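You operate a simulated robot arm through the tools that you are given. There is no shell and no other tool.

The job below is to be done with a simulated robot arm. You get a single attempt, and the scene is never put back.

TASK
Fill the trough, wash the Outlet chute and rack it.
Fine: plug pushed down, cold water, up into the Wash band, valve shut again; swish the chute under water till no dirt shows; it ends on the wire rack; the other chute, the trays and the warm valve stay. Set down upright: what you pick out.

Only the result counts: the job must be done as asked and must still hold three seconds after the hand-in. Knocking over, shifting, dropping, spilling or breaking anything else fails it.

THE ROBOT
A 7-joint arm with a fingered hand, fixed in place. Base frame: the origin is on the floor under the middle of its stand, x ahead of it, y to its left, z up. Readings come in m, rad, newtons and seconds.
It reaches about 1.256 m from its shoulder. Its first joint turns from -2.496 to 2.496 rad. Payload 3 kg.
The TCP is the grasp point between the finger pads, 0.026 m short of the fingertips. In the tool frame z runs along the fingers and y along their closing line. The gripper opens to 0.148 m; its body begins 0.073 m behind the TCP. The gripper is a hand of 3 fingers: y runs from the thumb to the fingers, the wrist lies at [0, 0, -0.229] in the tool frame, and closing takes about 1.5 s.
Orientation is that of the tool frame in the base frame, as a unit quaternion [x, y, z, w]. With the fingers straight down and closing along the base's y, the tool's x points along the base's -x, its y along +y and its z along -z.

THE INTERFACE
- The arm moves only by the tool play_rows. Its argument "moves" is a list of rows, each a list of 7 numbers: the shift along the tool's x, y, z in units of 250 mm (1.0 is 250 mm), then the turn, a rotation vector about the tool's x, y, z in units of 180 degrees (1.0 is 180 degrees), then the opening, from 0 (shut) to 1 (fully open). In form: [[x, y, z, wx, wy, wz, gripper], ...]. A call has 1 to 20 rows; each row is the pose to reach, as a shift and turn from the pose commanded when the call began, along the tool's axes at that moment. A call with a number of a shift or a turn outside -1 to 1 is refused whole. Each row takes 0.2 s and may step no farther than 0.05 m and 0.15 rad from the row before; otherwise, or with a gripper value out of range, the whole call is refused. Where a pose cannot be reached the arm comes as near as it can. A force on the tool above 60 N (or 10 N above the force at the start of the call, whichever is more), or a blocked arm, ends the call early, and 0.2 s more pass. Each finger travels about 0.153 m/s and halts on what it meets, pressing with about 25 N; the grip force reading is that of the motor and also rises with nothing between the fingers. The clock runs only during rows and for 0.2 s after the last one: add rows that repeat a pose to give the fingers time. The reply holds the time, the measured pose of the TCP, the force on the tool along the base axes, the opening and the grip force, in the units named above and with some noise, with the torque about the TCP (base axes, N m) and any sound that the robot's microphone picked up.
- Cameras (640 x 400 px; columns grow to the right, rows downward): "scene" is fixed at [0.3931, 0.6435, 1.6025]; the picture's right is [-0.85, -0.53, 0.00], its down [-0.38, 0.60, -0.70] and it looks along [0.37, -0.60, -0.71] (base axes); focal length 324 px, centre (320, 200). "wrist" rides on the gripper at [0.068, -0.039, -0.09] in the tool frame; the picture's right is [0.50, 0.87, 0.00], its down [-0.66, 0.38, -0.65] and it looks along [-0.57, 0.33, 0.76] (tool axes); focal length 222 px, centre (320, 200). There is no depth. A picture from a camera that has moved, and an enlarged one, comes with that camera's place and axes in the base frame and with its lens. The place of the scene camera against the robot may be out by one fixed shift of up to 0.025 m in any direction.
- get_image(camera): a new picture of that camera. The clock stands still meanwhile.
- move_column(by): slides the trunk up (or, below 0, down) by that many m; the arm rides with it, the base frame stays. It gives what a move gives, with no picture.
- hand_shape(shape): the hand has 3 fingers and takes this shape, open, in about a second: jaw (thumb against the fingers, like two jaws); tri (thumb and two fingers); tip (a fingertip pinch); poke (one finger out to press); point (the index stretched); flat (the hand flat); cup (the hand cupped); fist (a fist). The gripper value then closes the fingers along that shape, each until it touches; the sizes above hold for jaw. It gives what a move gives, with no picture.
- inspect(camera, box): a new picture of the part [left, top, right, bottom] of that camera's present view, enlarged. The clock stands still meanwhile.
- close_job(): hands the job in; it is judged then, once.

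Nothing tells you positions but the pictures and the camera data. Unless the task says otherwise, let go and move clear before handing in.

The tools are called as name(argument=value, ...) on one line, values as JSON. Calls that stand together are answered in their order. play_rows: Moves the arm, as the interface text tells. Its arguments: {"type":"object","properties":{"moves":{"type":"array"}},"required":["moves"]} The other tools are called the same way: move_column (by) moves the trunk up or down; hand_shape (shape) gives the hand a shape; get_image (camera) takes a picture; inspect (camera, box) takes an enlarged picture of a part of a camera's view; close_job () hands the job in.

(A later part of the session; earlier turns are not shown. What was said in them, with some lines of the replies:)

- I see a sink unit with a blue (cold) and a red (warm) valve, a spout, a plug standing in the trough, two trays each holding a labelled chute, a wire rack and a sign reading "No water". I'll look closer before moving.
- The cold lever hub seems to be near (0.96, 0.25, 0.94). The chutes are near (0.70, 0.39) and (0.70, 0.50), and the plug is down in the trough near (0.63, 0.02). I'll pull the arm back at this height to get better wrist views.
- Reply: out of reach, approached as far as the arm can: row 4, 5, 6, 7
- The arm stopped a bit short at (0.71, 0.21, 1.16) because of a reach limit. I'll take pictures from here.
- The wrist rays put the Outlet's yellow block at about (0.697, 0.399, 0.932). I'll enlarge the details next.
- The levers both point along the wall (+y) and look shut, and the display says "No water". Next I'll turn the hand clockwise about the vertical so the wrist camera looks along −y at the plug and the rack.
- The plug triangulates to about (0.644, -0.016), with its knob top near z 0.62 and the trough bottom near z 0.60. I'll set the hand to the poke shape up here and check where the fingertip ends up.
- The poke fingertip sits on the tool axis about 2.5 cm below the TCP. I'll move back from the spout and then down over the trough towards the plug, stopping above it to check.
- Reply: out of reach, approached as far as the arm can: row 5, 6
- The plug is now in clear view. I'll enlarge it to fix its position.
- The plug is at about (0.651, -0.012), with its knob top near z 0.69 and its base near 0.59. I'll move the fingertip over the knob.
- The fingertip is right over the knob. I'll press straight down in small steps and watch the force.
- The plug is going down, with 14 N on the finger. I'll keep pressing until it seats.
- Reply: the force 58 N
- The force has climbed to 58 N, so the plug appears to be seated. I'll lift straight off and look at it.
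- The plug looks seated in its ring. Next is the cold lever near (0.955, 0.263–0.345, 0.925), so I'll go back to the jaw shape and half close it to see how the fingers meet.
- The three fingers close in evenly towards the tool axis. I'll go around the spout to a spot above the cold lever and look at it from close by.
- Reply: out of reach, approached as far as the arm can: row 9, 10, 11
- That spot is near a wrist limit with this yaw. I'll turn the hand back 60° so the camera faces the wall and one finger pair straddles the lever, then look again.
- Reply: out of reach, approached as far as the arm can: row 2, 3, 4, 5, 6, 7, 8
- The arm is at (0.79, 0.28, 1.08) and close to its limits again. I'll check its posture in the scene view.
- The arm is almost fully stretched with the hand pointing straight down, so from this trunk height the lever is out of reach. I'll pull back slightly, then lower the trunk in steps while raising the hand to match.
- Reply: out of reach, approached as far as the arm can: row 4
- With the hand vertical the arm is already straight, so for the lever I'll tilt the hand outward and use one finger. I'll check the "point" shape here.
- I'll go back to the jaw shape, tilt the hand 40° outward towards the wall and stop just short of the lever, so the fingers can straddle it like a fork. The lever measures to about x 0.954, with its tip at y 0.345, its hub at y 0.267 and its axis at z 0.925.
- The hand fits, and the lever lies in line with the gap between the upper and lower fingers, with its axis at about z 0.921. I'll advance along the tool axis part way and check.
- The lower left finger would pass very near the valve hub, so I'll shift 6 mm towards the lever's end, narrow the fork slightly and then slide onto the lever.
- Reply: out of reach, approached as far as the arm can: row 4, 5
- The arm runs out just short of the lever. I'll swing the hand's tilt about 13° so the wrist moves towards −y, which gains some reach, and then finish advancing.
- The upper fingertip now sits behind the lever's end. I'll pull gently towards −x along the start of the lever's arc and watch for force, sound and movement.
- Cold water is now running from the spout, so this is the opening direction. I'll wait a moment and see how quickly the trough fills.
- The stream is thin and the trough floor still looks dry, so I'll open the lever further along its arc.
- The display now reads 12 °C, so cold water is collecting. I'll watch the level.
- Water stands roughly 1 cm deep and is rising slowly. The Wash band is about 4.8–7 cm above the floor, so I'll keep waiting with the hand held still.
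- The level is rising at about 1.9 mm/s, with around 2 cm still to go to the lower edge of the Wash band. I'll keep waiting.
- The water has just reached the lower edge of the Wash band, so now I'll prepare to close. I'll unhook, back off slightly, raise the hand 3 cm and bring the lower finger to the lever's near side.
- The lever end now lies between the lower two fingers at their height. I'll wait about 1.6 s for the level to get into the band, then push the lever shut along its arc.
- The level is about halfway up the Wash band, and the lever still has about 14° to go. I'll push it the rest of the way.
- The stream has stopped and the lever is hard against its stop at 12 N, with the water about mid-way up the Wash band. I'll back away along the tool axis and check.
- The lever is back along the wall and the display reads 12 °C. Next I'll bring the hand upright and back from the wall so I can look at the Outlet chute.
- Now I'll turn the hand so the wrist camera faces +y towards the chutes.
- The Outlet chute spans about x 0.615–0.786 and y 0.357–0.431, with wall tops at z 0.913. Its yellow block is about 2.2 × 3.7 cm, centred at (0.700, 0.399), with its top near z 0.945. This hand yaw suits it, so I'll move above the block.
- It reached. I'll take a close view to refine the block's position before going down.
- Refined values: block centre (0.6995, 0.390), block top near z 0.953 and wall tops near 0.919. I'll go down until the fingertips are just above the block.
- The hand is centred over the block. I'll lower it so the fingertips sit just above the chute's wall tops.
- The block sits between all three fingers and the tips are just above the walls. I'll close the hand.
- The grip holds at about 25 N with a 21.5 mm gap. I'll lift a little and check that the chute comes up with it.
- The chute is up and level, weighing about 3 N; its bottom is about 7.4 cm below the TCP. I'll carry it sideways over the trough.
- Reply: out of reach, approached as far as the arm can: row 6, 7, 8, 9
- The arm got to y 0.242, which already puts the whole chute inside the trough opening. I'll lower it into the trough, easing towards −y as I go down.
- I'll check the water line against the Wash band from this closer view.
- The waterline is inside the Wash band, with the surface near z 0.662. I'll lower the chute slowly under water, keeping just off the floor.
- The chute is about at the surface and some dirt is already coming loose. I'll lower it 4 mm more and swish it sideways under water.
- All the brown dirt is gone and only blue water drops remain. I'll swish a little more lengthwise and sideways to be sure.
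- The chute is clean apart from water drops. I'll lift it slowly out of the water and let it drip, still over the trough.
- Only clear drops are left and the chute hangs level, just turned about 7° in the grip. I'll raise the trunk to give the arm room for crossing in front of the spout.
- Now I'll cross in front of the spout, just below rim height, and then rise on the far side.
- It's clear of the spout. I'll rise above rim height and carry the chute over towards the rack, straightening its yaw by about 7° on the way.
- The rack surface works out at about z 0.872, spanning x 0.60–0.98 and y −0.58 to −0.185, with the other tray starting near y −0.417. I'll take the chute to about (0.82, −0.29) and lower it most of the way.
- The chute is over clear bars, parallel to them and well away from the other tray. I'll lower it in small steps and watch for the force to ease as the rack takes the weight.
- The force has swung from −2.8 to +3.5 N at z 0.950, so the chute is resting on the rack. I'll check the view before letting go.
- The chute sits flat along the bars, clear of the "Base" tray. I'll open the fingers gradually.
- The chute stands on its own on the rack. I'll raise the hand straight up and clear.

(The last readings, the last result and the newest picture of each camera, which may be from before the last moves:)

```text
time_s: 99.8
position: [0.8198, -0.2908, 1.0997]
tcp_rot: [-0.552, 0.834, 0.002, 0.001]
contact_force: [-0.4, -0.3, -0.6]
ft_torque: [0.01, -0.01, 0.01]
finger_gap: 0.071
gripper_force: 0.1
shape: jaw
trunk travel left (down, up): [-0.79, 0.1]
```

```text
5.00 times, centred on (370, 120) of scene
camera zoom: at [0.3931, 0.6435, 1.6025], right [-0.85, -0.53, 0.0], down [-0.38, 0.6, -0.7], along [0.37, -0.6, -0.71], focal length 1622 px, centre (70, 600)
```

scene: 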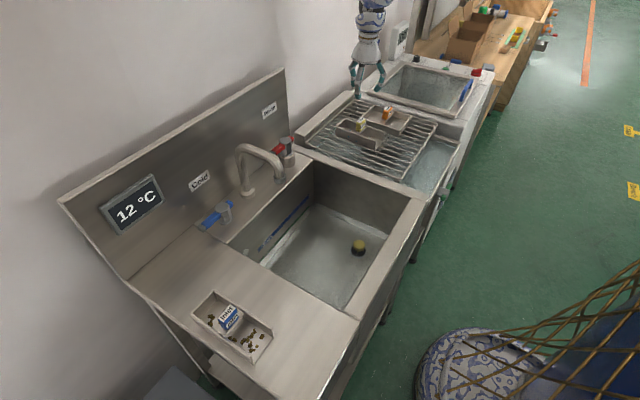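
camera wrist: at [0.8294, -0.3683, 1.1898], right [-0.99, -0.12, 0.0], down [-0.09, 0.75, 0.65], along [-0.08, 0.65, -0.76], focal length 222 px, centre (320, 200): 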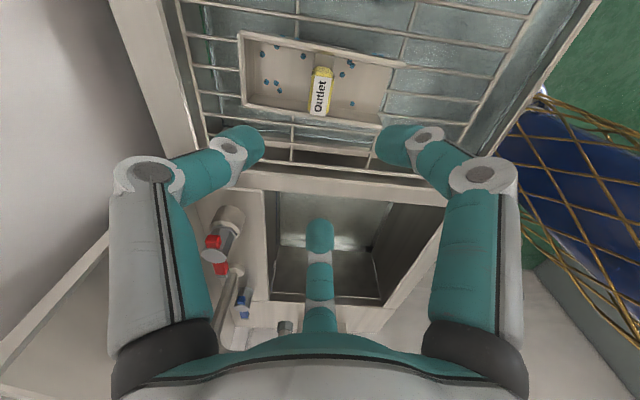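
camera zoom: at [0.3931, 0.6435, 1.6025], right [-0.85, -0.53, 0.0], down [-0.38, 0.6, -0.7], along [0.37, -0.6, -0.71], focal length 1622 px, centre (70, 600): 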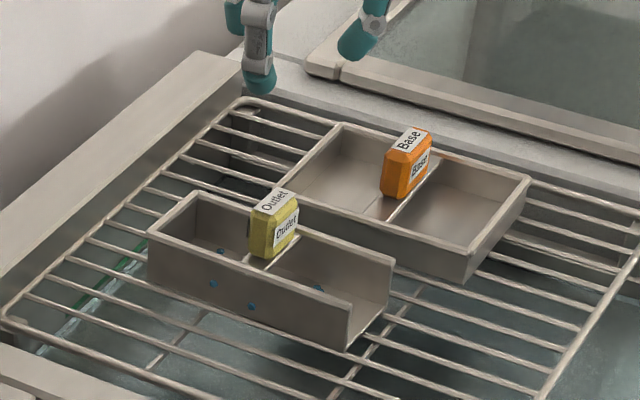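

The Outlet chute is racked upright, with Base and Inlet undisturbed. I'll check the water level, the valve, the plug and the chute's inside once more.

inspect(camera="scene", box=[250, 220, 310, 270])

inspect(camera="scene", box=[180, 120, 320, 240])

inspect(camera="wrist", box=[220, 10, 420, 150])

inspect(camera="scene", box=[240, 180, 440, 320])

```text
8.00 times, centred on (280, 245) of scene
camera zoom: at [0.3931, 0.6435, 1.6025], right [-0.85, -0.53, 0.0], down [-0.38, 0.6, -0.7], along [0.37, -0.6, -0.71], focal length 2595 px, centre (640, -160)
```

zoom: 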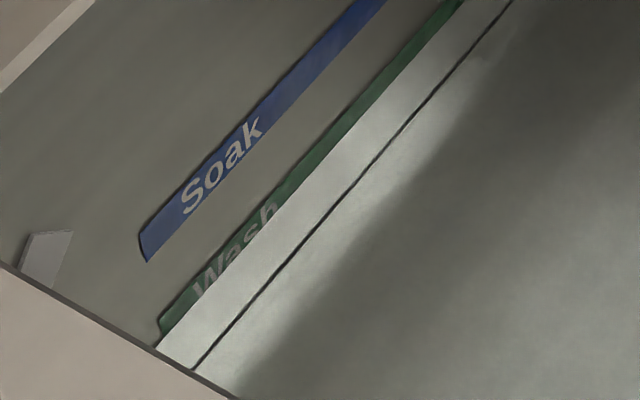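

```text
3.33 times, centred on (250, 180) of scene
camera zoom: at [0.3931, 0.6435, 1.6025], right [-0.85, -0.53, 0.0], down [-0.38, 0.6, -0.7], along [0.37, -0.6, -0.71], focal length 1081 px, centre (553, 267)
```

zoom: 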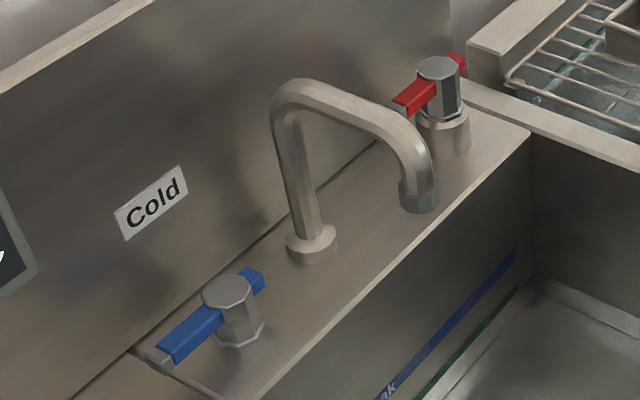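

```text
2.86 times, centred on (320, 80) of wrist
camera zoom: at [0.8294, -0.3683, 1.1898], right [-0.99, -0.12, 0.0], down [-0.09, 0.75, 0.65], along [-0.08, 0.65, -0.76], focal length 635 px, centre (320, 543)
```

zoom: 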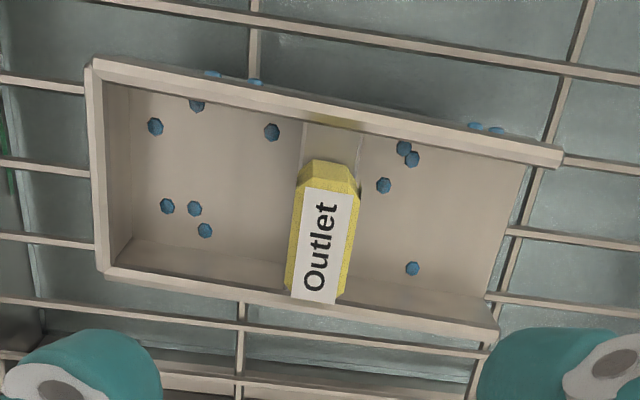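

```text
2.86 times, centred on (340, 250) of scene
camera zoom: at [0.3931, 0.6435, 1.6025], right [-0.85, -0.53, 0.0], down [-0.38, 0.6, -0.7], along [0.37, -0.6, -0.71], focal length 927 px, centre (263, 57)
```

zoom: 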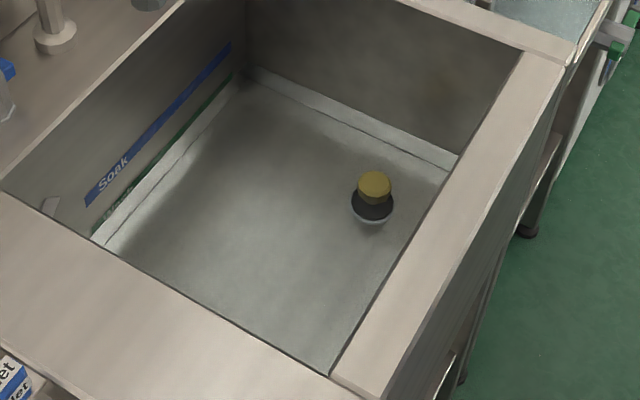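

The level is still in the Wash band and nothing is leaking. I'll compare the cold lever with its starting position using the same crop as at the start.

inspect(camera="scene", box=[60, 120, 320, 280])

inspect(camera="scene", box=[180, 240, 320, 370])

inspect(camera="wrist", box=[190, 190, 300, 350])

```text
2.46 times, centred on (190, 200) of scene
camera zoom: at [0.3931, 0.6435, 1.6025], right [-0.85, -0.53, 0.0], down [-0.38, 0.6, -0.7], along [0.37, -0.6, -0.71], focal length 798 px, centre (640, 200)
```

zoom: 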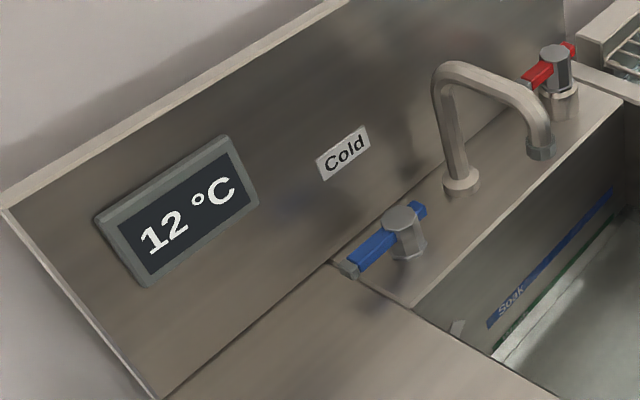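

```text
3.08 times, centred on (250, 305) of scene
camera zoom: at [0.3931, 0.6435, 1.6025], right [-0.85, -0.53, 0.0], down [-0.38, 0.6, -0.7], along [0.37, -0.6, -0.71], focal length 998 px, centre (535, -123)
```

zoom: 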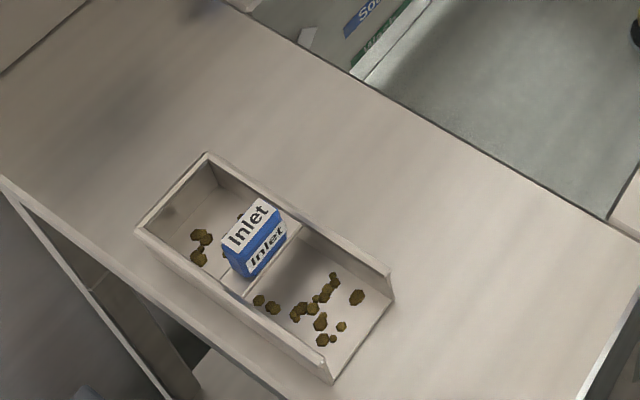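

```text
2.50 times, centred on (245, 270) of wrist
camera zoom: at [0.8294, -0.3683, 1.1898], right [-0.99, -0.12, 0.0], down [-0.09, 0.75, 0.65], along [-0.08, 0.65, -0.76], focal length 555 px, centre (508, 25)
```

zoom: 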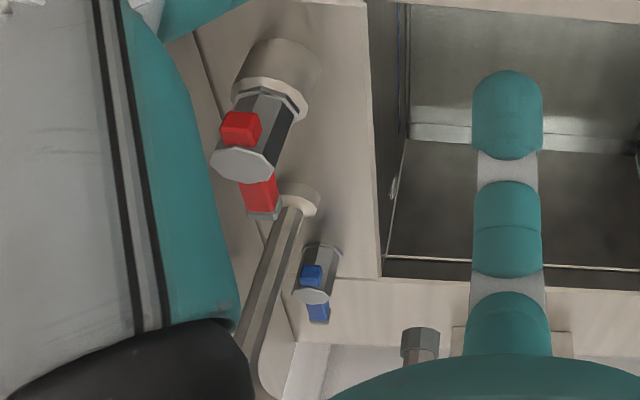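

Everything matches: the cold lever is back at its start angle, the warm valve, Inlet and Base haven't moved, and the water is steady at 12 °C in the Wash band. I'll rest briefly with the hand clear and confirm nothing changes.

play_rows(moves=[[0, 0, -0.05, 0, 0, 0, 0.48], [0, 0, -0.08, 0, 0, 0, 0.48], [0, 0, -0.08, 0, 0, 0, 0.48], [0, 0, -0.08, 0, 0, 0, 0.48], [0, 0, -0.08, 0, 0, 0, 0.48], [0, 0, -0.08, 0, 0, 0, 0.48], [0, 0, -0.08, 0, 0, 0, 0.48], [0, 0, -0.08, 0, 0, 0, 0.48], [0, 0, -0.08, 0, 0, 0, 0.48], [0, 0, -0.08, 0, 0, 0, 0.48]])

get_image(camera="scene")

inspect(camera="scene", box=[250, 220, 310, 270])

```text
time_s: 102.0
position: [0.8196, -0.2904, 1.1197]
tcp_rot: [-0.553, 0.833, 0.0, 0.001]
contact_force: [-0.2, -0.1, 0.4]
ft_torque: [0.02, 0.0, -0.01]
finger_gap: 0.0707
gripper_force: 0.1
shape: jaw
trunk travel left (down, up): [-0.79, 0.1]
```

```text
taken
```

scene: 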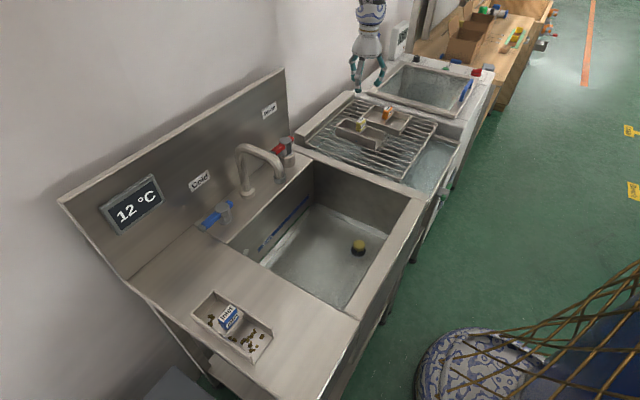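

```text
8.00 times, centred on (280, 245) of scene
camera zoom: at [0.3931, 0.6435, 1.6025], right [-0.85, -0.53, 0.0], down [-0.38, 0.6, -0.7], along [0.37, -0.6, -0.71], focal length 2595 px, centre (640, -160)
```

zoom: 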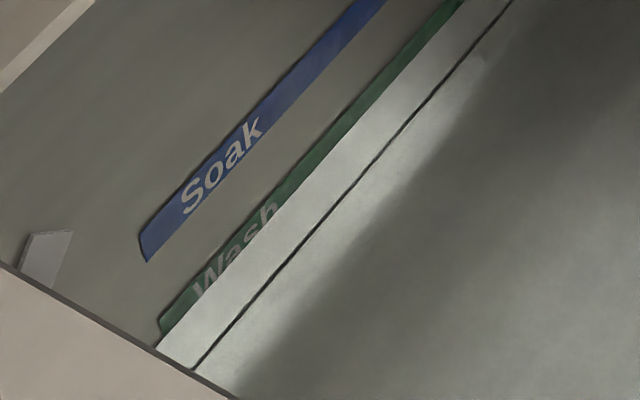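

The plug is down, the water is steady in the Wash band with the cold valve shut, and the clean Outlet chute stands upright on the rack. The other items haven't moved and the hand is clear, so I'm handing the job in.

close_job()

```text
The job is handed in.
```

The job is handed in, and every part of it looked done in my last check. I haven't been given a verdict.

- **Plug:** I pushed it down until it seated. The water level hasn't dropped since.
- **Water:** I filled the trough with cold water only. It stands about halfway up the Wash band at 12 °C, and the cold valve is shut again at its starting angle.
- **Outlet chute:** I swished it under water until no brown dirt showed; only clear water drops are left on it. It stands upright on the wire rack, clear of the Base tray.
- **Everything else:** The Inlet chute, the Base tray and the warm valve are where they were. The hand is open and clear above the rack.
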